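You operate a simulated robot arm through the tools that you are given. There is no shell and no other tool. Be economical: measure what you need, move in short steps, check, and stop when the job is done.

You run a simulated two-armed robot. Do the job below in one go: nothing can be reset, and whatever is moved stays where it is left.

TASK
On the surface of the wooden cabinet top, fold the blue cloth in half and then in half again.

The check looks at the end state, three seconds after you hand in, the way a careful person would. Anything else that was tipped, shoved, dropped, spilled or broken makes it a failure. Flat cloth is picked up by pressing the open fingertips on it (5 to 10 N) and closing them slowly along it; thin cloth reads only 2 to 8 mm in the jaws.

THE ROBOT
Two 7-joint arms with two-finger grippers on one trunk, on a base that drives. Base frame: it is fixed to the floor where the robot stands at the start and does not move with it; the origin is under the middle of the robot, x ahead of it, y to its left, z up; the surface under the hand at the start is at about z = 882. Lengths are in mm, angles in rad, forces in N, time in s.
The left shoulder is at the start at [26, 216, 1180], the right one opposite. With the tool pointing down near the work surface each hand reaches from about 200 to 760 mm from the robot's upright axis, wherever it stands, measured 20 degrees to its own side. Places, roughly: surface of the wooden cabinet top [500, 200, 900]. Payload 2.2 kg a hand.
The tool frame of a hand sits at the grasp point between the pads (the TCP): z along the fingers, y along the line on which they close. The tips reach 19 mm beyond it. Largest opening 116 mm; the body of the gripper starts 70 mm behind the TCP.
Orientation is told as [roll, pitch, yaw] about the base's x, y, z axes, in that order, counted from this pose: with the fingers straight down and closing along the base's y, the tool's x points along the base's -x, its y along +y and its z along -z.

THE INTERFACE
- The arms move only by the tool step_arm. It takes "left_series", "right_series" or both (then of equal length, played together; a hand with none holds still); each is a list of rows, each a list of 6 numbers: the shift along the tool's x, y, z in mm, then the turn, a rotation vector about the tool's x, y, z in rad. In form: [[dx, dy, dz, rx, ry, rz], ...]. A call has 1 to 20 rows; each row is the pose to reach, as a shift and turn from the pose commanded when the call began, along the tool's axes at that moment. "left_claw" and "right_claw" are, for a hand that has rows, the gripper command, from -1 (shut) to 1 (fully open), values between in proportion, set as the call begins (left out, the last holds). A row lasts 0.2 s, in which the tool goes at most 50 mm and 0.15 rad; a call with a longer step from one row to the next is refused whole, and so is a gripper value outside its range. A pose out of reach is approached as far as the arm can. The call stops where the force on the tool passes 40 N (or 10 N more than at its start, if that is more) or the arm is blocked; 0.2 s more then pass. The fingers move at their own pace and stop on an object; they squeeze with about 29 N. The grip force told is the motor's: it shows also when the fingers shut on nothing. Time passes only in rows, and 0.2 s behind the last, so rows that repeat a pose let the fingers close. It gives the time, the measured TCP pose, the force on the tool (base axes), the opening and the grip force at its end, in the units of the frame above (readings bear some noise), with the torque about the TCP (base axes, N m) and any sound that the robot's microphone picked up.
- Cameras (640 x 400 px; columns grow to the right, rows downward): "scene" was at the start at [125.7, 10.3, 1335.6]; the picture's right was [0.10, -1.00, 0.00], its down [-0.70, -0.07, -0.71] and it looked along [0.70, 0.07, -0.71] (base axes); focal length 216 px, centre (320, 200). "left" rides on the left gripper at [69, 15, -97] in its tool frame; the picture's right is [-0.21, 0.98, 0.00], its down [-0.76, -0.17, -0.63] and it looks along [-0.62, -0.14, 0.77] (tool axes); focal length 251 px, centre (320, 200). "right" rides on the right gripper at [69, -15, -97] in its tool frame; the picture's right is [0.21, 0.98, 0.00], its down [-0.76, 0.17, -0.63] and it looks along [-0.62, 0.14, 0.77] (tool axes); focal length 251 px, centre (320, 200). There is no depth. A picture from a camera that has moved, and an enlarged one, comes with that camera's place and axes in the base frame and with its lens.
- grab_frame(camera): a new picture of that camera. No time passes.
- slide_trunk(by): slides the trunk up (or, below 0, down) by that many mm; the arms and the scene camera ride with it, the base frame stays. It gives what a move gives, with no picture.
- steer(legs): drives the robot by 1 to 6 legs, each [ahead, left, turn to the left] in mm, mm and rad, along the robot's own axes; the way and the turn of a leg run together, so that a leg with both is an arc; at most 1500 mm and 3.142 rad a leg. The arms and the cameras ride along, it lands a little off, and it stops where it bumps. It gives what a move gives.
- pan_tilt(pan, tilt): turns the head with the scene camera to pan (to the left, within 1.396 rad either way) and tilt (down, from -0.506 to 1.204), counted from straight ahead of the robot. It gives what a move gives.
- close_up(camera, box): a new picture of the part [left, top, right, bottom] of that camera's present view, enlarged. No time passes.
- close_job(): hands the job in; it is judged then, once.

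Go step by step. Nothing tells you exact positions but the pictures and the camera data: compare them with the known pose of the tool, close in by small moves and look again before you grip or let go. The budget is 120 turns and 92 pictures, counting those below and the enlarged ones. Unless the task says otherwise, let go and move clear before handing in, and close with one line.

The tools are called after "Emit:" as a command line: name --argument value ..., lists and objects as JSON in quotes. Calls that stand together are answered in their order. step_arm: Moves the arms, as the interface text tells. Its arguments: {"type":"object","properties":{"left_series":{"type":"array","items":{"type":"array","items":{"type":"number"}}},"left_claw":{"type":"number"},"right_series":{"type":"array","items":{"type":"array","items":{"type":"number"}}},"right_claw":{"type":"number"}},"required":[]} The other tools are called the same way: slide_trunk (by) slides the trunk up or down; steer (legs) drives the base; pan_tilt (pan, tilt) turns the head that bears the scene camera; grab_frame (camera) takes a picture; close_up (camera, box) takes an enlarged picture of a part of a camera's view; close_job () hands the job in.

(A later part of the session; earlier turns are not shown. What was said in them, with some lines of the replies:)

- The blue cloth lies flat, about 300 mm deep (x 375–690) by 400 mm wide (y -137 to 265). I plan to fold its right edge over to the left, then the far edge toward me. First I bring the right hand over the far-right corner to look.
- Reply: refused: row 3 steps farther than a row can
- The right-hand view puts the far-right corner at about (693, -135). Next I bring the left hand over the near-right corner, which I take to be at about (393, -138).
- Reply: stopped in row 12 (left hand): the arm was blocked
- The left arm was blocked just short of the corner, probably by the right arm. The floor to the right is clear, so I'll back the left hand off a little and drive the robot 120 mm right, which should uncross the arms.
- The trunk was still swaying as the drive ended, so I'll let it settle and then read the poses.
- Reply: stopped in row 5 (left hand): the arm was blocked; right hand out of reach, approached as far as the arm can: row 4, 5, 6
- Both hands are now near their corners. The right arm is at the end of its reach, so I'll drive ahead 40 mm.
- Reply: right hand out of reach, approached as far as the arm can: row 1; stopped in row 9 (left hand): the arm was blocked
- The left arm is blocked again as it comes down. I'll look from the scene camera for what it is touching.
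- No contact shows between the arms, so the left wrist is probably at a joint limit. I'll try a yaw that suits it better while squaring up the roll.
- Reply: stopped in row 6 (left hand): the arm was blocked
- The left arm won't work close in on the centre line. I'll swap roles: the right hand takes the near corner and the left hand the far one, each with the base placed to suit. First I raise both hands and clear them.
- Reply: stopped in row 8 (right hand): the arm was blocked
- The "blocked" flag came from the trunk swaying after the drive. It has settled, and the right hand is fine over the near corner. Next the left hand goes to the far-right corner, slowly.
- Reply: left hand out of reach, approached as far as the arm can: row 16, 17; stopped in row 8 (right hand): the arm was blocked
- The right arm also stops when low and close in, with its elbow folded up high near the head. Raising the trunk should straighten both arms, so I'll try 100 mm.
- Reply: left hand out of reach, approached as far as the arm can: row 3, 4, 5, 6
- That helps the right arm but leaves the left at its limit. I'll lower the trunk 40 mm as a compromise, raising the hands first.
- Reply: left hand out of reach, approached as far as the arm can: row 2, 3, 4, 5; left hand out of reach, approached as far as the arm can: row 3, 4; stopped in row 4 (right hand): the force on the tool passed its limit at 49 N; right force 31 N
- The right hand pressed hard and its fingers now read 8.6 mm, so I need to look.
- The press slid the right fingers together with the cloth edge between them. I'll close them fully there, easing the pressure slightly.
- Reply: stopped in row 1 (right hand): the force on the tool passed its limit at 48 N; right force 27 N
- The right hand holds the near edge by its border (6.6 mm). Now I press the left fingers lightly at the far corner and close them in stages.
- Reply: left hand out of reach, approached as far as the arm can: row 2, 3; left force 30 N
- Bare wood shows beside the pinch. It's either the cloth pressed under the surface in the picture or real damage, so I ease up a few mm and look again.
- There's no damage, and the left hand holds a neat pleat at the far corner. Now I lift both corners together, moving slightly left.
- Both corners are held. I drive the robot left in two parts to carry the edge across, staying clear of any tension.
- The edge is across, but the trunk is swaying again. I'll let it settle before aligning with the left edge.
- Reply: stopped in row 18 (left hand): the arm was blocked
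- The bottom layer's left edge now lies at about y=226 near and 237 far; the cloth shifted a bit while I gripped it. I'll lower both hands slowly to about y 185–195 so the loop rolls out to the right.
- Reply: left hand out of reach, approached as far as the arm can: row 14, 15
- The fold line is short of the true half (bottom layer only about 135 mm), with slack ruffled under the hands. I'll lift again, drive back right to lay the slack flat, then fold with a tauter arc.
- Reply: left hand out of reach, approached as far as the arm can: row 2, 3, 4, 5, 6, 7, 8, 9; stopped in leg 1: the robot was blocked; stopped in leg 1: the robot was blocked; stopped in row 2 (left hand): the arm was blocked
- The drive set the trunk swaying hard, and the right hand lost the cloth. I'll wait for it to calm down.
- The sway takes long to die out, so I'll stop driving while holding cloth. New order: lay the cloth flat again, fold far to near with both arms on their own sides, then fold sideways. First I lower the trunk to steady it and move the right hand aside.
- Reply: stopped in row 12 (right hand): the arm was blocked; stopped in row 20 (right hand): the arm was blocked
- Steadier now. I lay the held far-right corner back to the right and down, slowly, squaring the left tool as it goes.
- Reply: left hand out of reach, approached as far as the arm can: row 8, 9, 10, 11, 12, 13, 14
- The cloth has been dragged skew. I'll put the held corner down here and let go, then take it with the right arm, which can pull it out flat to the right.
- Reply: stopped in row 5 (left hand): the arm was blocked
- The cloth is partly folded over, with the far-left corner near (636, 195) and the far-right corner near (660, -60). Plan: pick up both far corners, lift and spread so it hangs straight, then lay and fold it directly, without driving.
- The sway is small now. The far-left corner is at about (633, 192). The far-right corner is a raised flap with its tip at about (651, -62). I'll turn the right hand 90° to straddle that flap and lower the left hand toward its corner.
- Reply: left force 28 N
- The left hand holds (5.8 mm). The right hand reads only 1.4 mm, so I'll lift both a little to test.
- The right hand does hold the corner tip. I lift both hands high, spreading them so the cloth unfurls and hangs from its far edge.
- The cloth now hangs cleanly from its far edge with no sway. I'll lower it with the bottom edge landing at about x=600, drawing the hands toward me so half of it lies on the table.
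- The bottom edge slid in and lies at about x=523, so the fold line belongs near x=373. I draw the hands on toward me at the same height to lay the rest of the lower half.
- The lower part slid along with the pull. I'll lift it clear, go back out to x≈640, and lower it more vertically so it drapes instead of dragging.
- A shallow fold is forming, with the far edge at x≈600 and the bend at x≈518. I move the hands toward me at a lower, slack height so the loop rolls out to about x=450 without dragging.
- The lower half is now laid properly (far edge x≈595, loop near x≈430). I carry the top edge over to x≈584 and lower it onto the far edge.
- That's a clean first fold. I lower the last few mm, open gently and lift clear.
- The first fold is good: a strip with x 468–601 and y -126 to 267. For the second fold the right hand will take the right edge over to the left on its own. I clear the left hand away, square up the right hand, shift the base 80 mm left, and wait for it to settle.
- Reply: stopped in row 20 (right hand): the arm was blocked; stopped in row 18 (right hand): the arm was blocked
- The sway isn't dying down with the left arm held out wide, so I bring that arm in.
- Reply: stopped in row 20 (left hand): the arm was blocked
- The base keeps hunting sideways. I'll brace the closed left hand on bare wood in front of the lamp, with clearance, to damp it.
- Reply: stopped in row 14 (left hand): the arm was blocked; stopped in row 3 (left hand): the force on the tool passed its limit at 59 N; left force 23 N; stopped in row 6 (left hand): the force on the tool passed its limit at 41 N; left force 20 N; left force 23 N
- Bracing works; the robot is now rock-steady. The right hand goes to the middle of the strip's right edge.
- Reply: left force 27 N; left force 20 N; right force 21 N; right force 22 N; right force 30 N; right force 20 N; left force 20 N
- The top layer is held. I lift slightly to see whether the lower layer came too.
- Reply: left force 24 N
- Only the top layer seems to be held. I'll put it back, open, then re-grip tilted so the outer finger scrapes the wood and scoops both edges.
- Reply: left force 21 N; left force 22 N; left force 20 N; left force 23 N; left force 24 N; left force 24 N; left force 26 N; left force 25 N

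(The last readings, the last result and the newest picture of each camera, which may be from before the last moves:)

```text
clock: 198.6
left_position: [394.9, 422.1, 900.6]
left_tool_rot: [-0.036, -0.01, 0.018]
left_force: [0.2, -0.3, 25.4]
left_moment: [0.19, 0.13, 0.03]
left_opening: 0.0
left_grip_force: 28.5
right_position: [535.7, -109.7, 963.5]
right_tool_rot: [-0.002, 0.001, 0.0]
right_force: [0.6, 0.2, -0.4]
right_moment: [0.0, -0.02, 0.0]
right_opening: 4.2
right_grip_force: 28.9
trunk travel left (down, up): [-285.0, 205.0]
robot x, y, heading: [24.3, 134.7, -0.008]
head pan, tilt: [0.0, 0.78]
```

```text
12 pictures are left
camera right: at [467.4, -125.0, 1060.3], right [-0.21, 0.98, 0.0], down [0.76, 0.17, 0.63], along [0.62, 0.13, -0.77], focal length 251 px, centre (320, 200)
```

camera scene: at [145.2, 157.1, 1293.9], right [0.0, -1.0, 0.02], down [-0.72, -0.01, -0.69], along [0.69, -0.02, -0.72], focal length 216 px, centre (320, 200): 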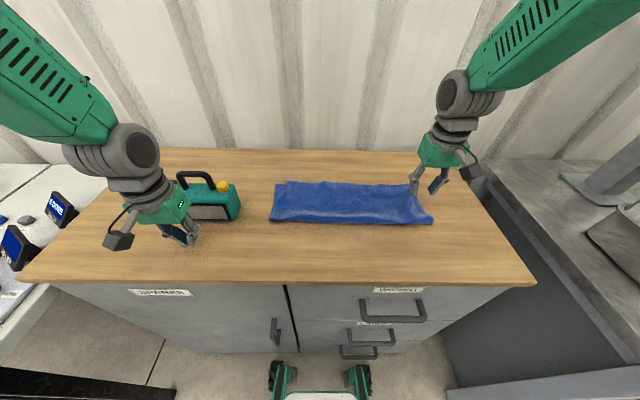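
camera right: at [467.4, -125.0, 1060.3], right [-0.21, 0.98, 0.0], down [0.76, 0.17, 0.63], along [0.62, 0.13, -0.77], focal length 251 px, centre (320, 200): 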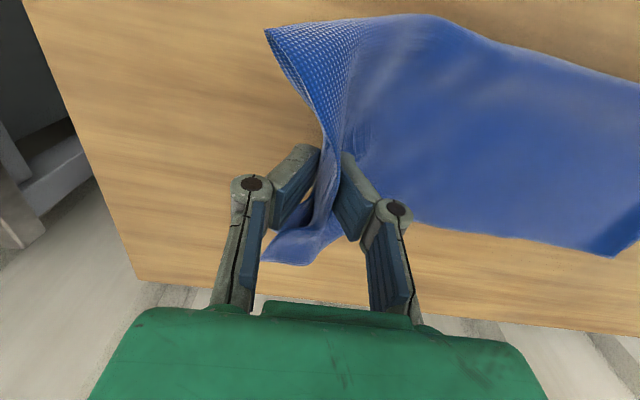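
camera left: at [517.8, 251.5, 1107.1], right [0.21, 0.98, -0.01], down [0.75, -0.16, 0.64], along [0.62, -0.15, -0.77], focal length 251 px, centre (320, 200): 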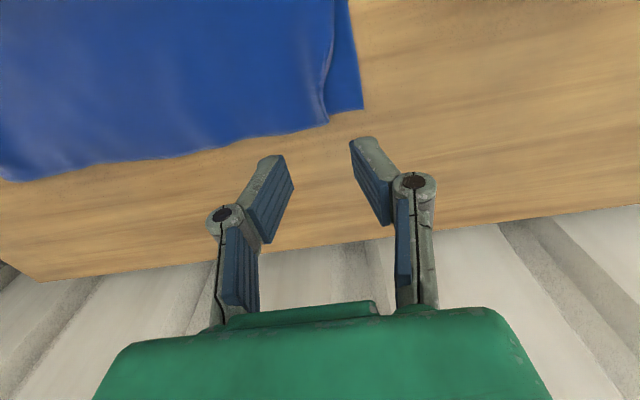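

Both layers are up now. I carry the edge over in a slack arc, first half.

Emit:
step_arm --right_series '[[0, 8, -8, 0, 0, 0], [0, 18, -16, 0, 0, 0], [0, 30, -23, 0, 0, 0], [0, 42, -29, 0, 0, 0], [0, 54, -34, 0, 0, 0], [0, 66, -38, 0, 0, 0], [0, 78, -41, 0, 0, 0], [0, 90, -43, 0, 0, 0], [0, 102, -44, 0, 0, 0], [0, 114, -44, 0, 0, 0], [0, 126, -44, 0, 0, 0], [0, 138, -44, 0, 0, 0], [0, 150, -43, 0, 0, 0], [0, 162, -42, 0, 0, 0], [0, 174, -40, 0, 0, 0], [0, 182, -38, 0, 0, 0], [0, 188, -37, 0, 0, 0], [0, 190, -36, 0, 0, 0]]'

Emit:
close_up --camera "scene" --box '[220, 120, 480, 280]'

```text
clock: 202.4
left_position: [395.1, 422.9, 900.0]
left_tool_rot: [-0.039, -0.013, 0.018]
left_force: [0.4, -2.7, 27.4]
left_moment: [0.12, 0.13, -0.03]
left_opening: 0.3
left_grip_force: 28.7
right_position: [540.9, 76.4, 1008.1]
right_tool_rot: [0.023, -0.007, -0.017]
right_force: [-0.2, 0.3, 0.4]
right_moment: [0.03, 0.04, 0.01]
right_opening: 4.5
right_grip_force: 29.0
trunk travel left (down, up): [-285.0, 205.0]
robot x, y, heading: [17.3, 131.3, -0.004]
head pan, tilt: [0.0, 0.78]
```

```text
2.46 times, centred on (350, 200) of scene
camera zoom: at [143.6, 132.1, 1296.3], right [0.0, -1.0, 0.0], down [-0.7, 0.0, -0.71], along [0.71, 0.0, -0.7], focal length 531 px, centre (246, 200)
```

zoom: 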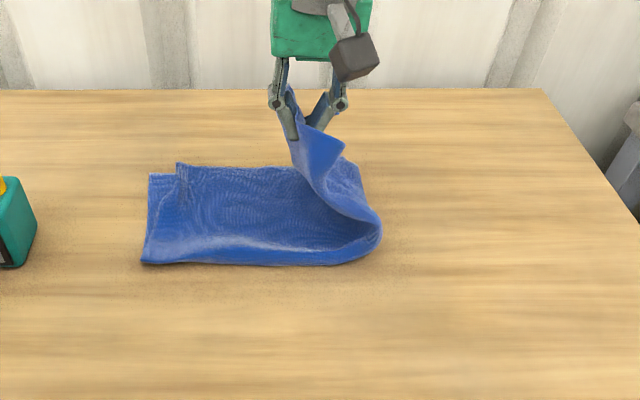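

The arc works well: the lower half stayed put and the loop is forming near y≈0. Second half of the arc.

Emit:
step_arm --right_series '[[1, 12, 3, 0, 0, 0], [2, 24, 7, 0, 0, 0], [3, 36, 12, 0, 0, 0.005], [4, 48, 17, 0.01, 0, 0.01], [5, 60, 23, 0.01, 0, 0.015], [5, 72, 29, 0.02, 0, 0.017], [5, 84, 35, 0.02, 0, 0.017], [5, 95, 41, 0.02, 0, 0.017], [5, 106, 48, 0.02, 0, 0.017], [5, 117, 55, 0.02, 0, 0.017], [5, 127, 62, 0.02, 0, 0.017], [5, 137, 69, 0.02, 0, 0.017], [5, 146, 75, 0.02, 0, 0.017], [5, 154, 80, 0.02, 0, 0.017], [5, 162, 84, 0.02, 0, 0.017], [5, 168, 87, 0.02, 0, 0.017], [5, 170, 88, 0.02, 0, 0.017]]'

Emit:
close_up --camera "scene" --box '[220, 120, 480, 280]'

```text
clock: 206.0
left_position: [396.1, 424.2, 901.0]
left_tool_rot: [-0.037, -0.012, 0.018]
left_force: [2.0, -1.6, 26.3]
left_moment: [0.11, 0.15, -0.01]
left_opening: 0.0
left_grip_force: 28.2
right_position: [531.4, 249.8, 910.0]
right_tool_rot: [-0.024, -0.002, -0.019]
right_force: [0.4, -2.1, 7.5]
right_moment: [-0.09, 0.07, 0.04]
right_opening: 4.9
right_grip_force: 28.8
trunk travel left (down, up): [-285.0, 205.0]
robot x, y, heading: [19.6, 131.2, -0.008]
head pan, tilt: [0.0, 0.78]
```

```text
2.46 times, centred on (350, 200) of scene
camera zoom: at [143.5, 132.6, 1296.4], right [0.0, -1.0, 0.0], down [-0.7, 0.0, -0.71], along [0.71, 0.0, -0.7], focal length 531 px, centre (246, 200)
```

zoom: 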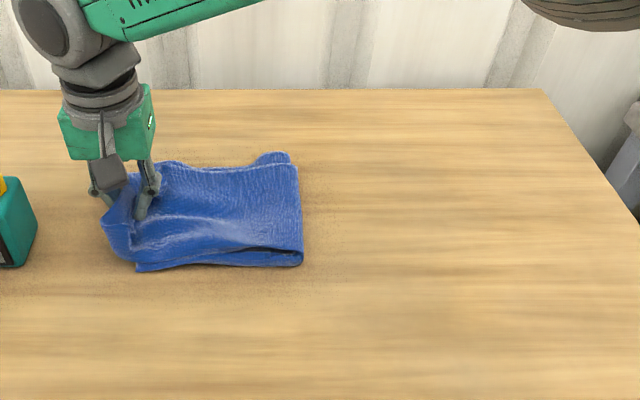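

The fold is nearly right; the top overshoots the lower left edge by about 30 mm. I ease it back toward the right, set it down and let go.

Emit:
step_arm --right_series '[[0, -2, -8, 0, 0, 0], [0, -6, -14, 0, 0, 0], [0, -12, -16, 0, 0, 0], [0, -18, -16, 0, 0, 0], [0, -24, -15, 0, 0, 0], [0, -28, -12, 0, 0, 0], [0, -30, -8, 0, 0, 0], [0, -30, -4, 0, 0, 0], [0, -30, -2, 0, 0, 0], [0, -30, -2, 0, 0, 0]]'

Emit:
close_up --camera "scene" --box '[220, 120, 480, 280]'

```text
clock: 208.2
left_position: [394.3, 423.2, 900.8]
left_tool_rot: [-0.038, -0.013, 0.018]
left_force: [0.0, -2.0, 31.5]
left_moment: [0.14, 0.17, 0.0]
left_opening: 0.0
left_grip_force: 28.0
right_position: [536.1, 217.0, 918.2]
right_tool_rot: [-0.011, -0.003, -0.032]
right_force: [0.3, 0.6, 0.8]
right_moment: [0.01, 0.0, 0.01]
right_opening: 4.5
right_grip_force: 28.6
trunk travel left (down, up): [-285.0, 205.0]
robot x, y, heading: [20.5, 134.4, -0.007]
head pan, tilt: [0.0, 0.78]
```

```text
2.46 times, centred on (350, 200) of scene
camera zoom: at [143.5, 132.9, 1296.3], right [0.0, -1.0, 0.0], down [-0.7, 0.0, -0.71], along [0.71, 0.0, -0.7], focal length 531 px, centre (246, 200)
```

zoom: 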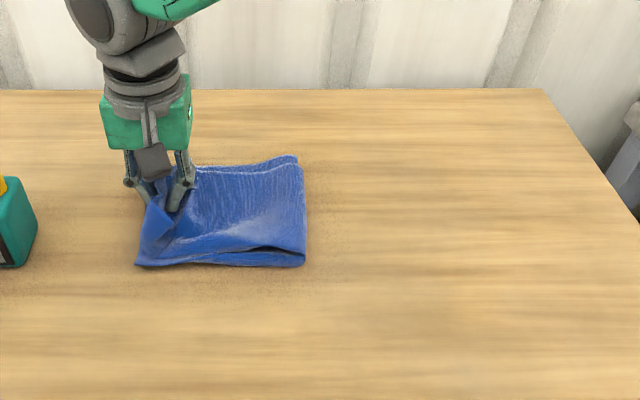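

Well aligned now. I release and lift straight up.

Emit:
step_arm --right_series '[[0, 0, 2, 0, 0, 0], [0, 0, 2, 0, 0, 0], [0, 0, 2, 0, 0, 0], [0, 0, -8, 0, 0, 0], [0, 0, -22, 0, 0, 0], [0, 0, -40, 0, 0, 0], [0, 0, -60, 0, 0, 0], [0, 0, -85, 0, 0, 0], [0, 0, -110, 0, 0, 0], [0, -20, -120, 0, 0, 0], [0, -45, -120, 0, 0, 0], [0, -70, -120, 0, 0, 0], [0, -100, -120, 0, 0, 0], [0, -130, -120, 0, 0, 0], [0, -160, -120, 0, 0, 0], [0, -190, -120, 0, 0, 0], [0, -200, -120, 0, 0, 0]]' --right_claw -0.5

Emit:
close_up --camera "scene" --box '[220, 120, 480, 280]'

```text
clock: 211.8
left_position: [395.5, 423.9, 900.4]
left_tool_rot: [-0.04, -0.012, 0.017]
left_force: [-0.3, 3.8, 32.1]
left_moment: [0.23, 0.18, 0.0]
left_opening: 0.0
left_grip_force: 28.5
right_position: [527.8, 23.2, 1038.4]
right_tool_rot: [-0.02, -0.001, -0.017]
right_force: [-0.6, 0.2, 0.6]
right_moment: [-0.02, -0.01, -0.04]
right_opening: 28.9
right_grip_force: 0.1
trunk travel left (down, up): [-285.0, 205.0]
robot x, y, heading: [20.8, 134.0, -0.004]
head pan, tilt: [0.0, 0.78]
```

```text
2.46 times, centred on (350, 200) of scene
camera zoom: at [143.1, 132.7, 1296.4], right [0.0, -1.0, 0.0], down [-0.7, 0.0, -0.71], along [0.71, 0.0, -0.7], focal length 531 px, centre (246, 200)
```

zoom: 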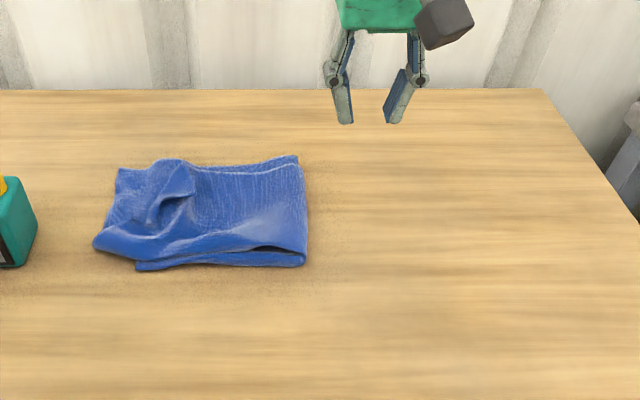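

Released: it's folded in quarters with one raised pleat near the left edge and a small overhang. I zoom in to judge.

Emit:
close_up --camera "scene" --box '[245, 170, 365, 245]'

```text
5.33 times, centred on (305, 208) of scene
camera zoom: at [143.1, 132.7, 1296.4], right [0.0, -1.0, 0.0], down [-0.7, 0.0, -0.71], along [0.71, 0.0, -0.7], focal length 1150 px, centre (400, 160)
```

zoom: 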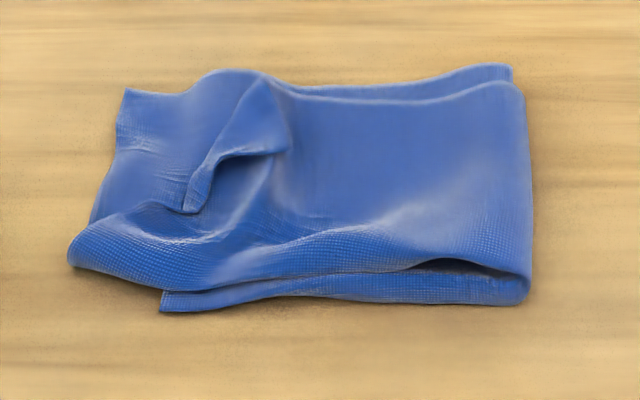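

The top edge is still folded back on itself in the middle, where the jaws held it. With closed fingers just above the cloth, I sweep that flap gently to the left so it opens out.

Emit:
step_arm --right_series '[[-5, 25, 10, 0, 0, 0], [-10, 55, 25, 0, 0, 0], [-17, 85, 45, 0, 0, 0], [-17, 115, 65, 0, 0, 0], [-17, 132, 85, 0, 0, 0], [-17, 136, 100, 0, 0, 0], [-17, 136, 112, 0, 0, 0], [-17, 136, 122, 0, 0, 0], [-17, 136, 124, 0, 0, 0], [-17, 146, 124, 0, 0, 0], [-17, 156, 124, 0, 0, 0], [-17, 166, 124, 0, 0, 0], [-17, 178, 124, 0, 0, 0], [-17, 190, 124, 0, 0, 0], [-17, 204, 123, 0, 0, 0], [-17, 218, 121, 0, 0, 0], [-17, 232, 118, 0, 0, 0], [-17, 240, 110, 0, 0, 0]]' --right_claw -1

Emit:
step_arm --right_series '[[0, 0, -20, 0, 0, 0], [0, 0, -50, 0, 0, 0], [0, -20, -85, 0, 0, 0], [0, -50, -110, 0, 0, 0], [0, -90, -120, 0, 0, 0], [0, -130, -120, 0, 0, 0], [0, -170, -120, 0, 0, 0], [0, -210, -120, 0, 0, 0], [0, -240, -120, 0, 0, 0]]'

Emit:
close_up --camera "scene" --box '[245, 170, 365, 245]'

```text
clock: 215.6
left_position: [396.0, 422.3, 900.4]
left_tool_rot: [-0.039, -0.013, 0.017]
left_force: [-0.5, -2.5, 32.4]
left_moment: [0.16, 0.17, -0.01]
left_opening: 0.0
left_grip_force: 28.1
right_position: [548.4, 261.7, 921.9]
right_tool_rot: [-0.023, 0.0, -0.018]
right_force: [-0.2, -0.2, -0.5]
right_moment: [0.03, 0.01, -0.02]
right_opening: 0.0
right_grip_force: 28.8
trunk travel left (down, up): [-285.0, 205.0]
robot x, y, heading: [20.1, 131.8, -0.006]
head pan, tilt: [0.0, 0.78]
```

```text
clock: 217.6
left_position: [395.9, 423.8, 901.7]
left_tool_rot: [-0.037, -0.009, 0.017]
left_force: [-0.8, 3.7, 31.7]
left_moment: [0.23, 0.21, 0.01]
left_opening: 0.0
left_grip_force: 28.8
right_position: [543.6, 22.5, 1048.2]
right_tool_rot: [-0.021, -0.001, -0.016]
right_force: [-0.2, -0.7, 0.5]
right_moment: [0.04, 0.04, 0.03]
right_opening: 0.1
right_grip_force: 28.6
trunk travel left (down, up): [-285.0, 205.0]
robot x, y, heading: [22.2, 135.2, -0.004]
head pan, tilt: [0.0, 0.78]
```

```text
5.33 times, centred on (305, 208) of scene
camera zoom: at [143.4, 132.4, 1296.3], right [0.0, -1.0, 0.0], down [-0.7, 0.0, -0.71], along [0.71, 0.0, -0.7], focal length 1150 px, centre (400, 160)
```

zoom: 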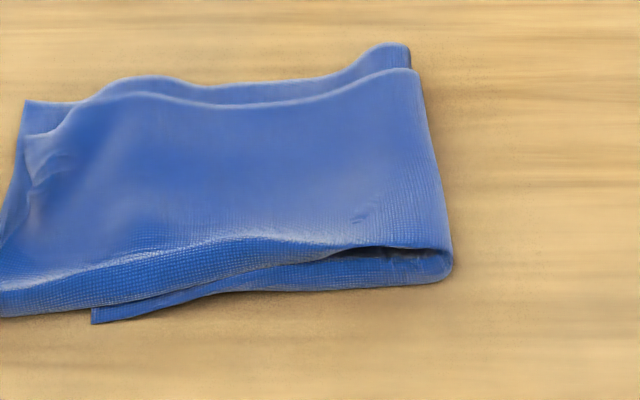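

The flap has opened and the packet lies smooth, shifted a little left. I check the whole view, including the clearance to the lamp.

Emit:
close_up --camera "scene" --box '[190, 150, 370, 262]'

```text
3.56 times, centred on (280, 206) of scene
camera zoom: at [143.4, 132.4, 1296.3], right [0.0, -1.0, 0.0], down [-0.7, 0.0, -0.71], along [0.71, 0.0, -0.7], focal length 766 px, centre (462, 179)
```

zoom: 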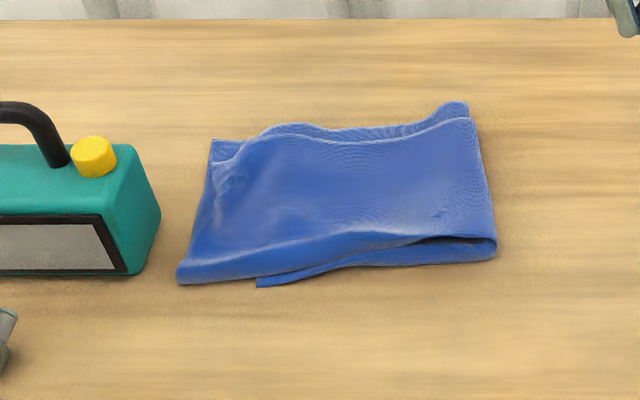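

The cloth is folded in quarters, flat, and the lamp is untouched. I lift the bracing left hand straight up and clear, then take a last look.

Emit:
step_arm --left_series '[[0, 0, -15, 0, 0, 0], [0, 0, -40, 0, 0, 0], [0, 0, -70, 0, 0, 0], [0, 0, -100, 0, 0, 0], [0, 0, -130, 0, 0, 0], [0, 0, -160, 0, 0, 0], [0, 0, -180, 0, 0, 0]]' --right_series '[[0, -5, -8, 0, 0, 0], [0, -10, -16, 0, 0, 0], [0, -15, -24, 0, 0, 0], [0, -20, -32, 0, 0, 0], [0, -25, -40, 0, 0, 0], [0, -30, -50, 0, 0, 0], [0, -30, -50, 0, 0, 0]]'

Emit:
grab_frame --camera "scene"

```text
clock: 219.2
left_position: [393.8, 426.4, 1080.2]
left_tool_rot: [-0.035, -0.01, 0.018]
left_force: [-0.1, -0.4, 0.9]
left_moment: [-0.02, 0.0, 0.01]
left_opening: 0.1
left_grip_force: 28.5
right_position: [545.2, -8.5, 1097.7]
right_tool_rot: [-0.02, 0.0, -0.019]
right_force: [-0.3, -0.4, 0.8]
right_moment: [0.03, 0.01, 0.0]
right_opening: 0.0
right_grip_force: 28.3
trunk travel left (down, up): [-285.0, 205.0]
robot x, y, heading: [21.9, 131.5, 0.0]
head pan, tilt: [0.0, 0.78]
```

```text
4 pictures are left
camera scene: at [145.8, 130.7, 1295.8], right [0.0, -1.0, 0.0], down [-0.71, 0.0, -0.71], along [0.71, 0.0, -0.71], focal length 216 px, centre (320, 200)
```

scene: 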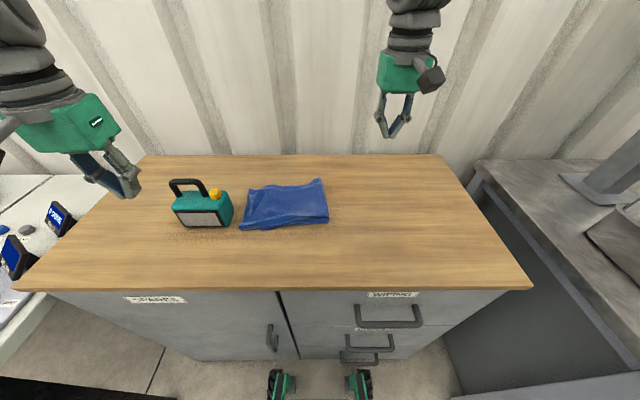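

The cloth lies folded in quarters on the cabinet top. Both hands are clear and nothing else has been disturbed, so I hand in.

Emit:
close_job

```text
The job is handed in.
```

The blue cloth is folded in half and then in half again on the cabinet top, and I have handed the job in. The edges are not perfectly aligned: the top layers overhang the lower ones by about 50 mm at the near-left corner, and the fold gapes slightly at the near-right. The lamp and everything else looked untouched in the last picture, and both hands were clear.
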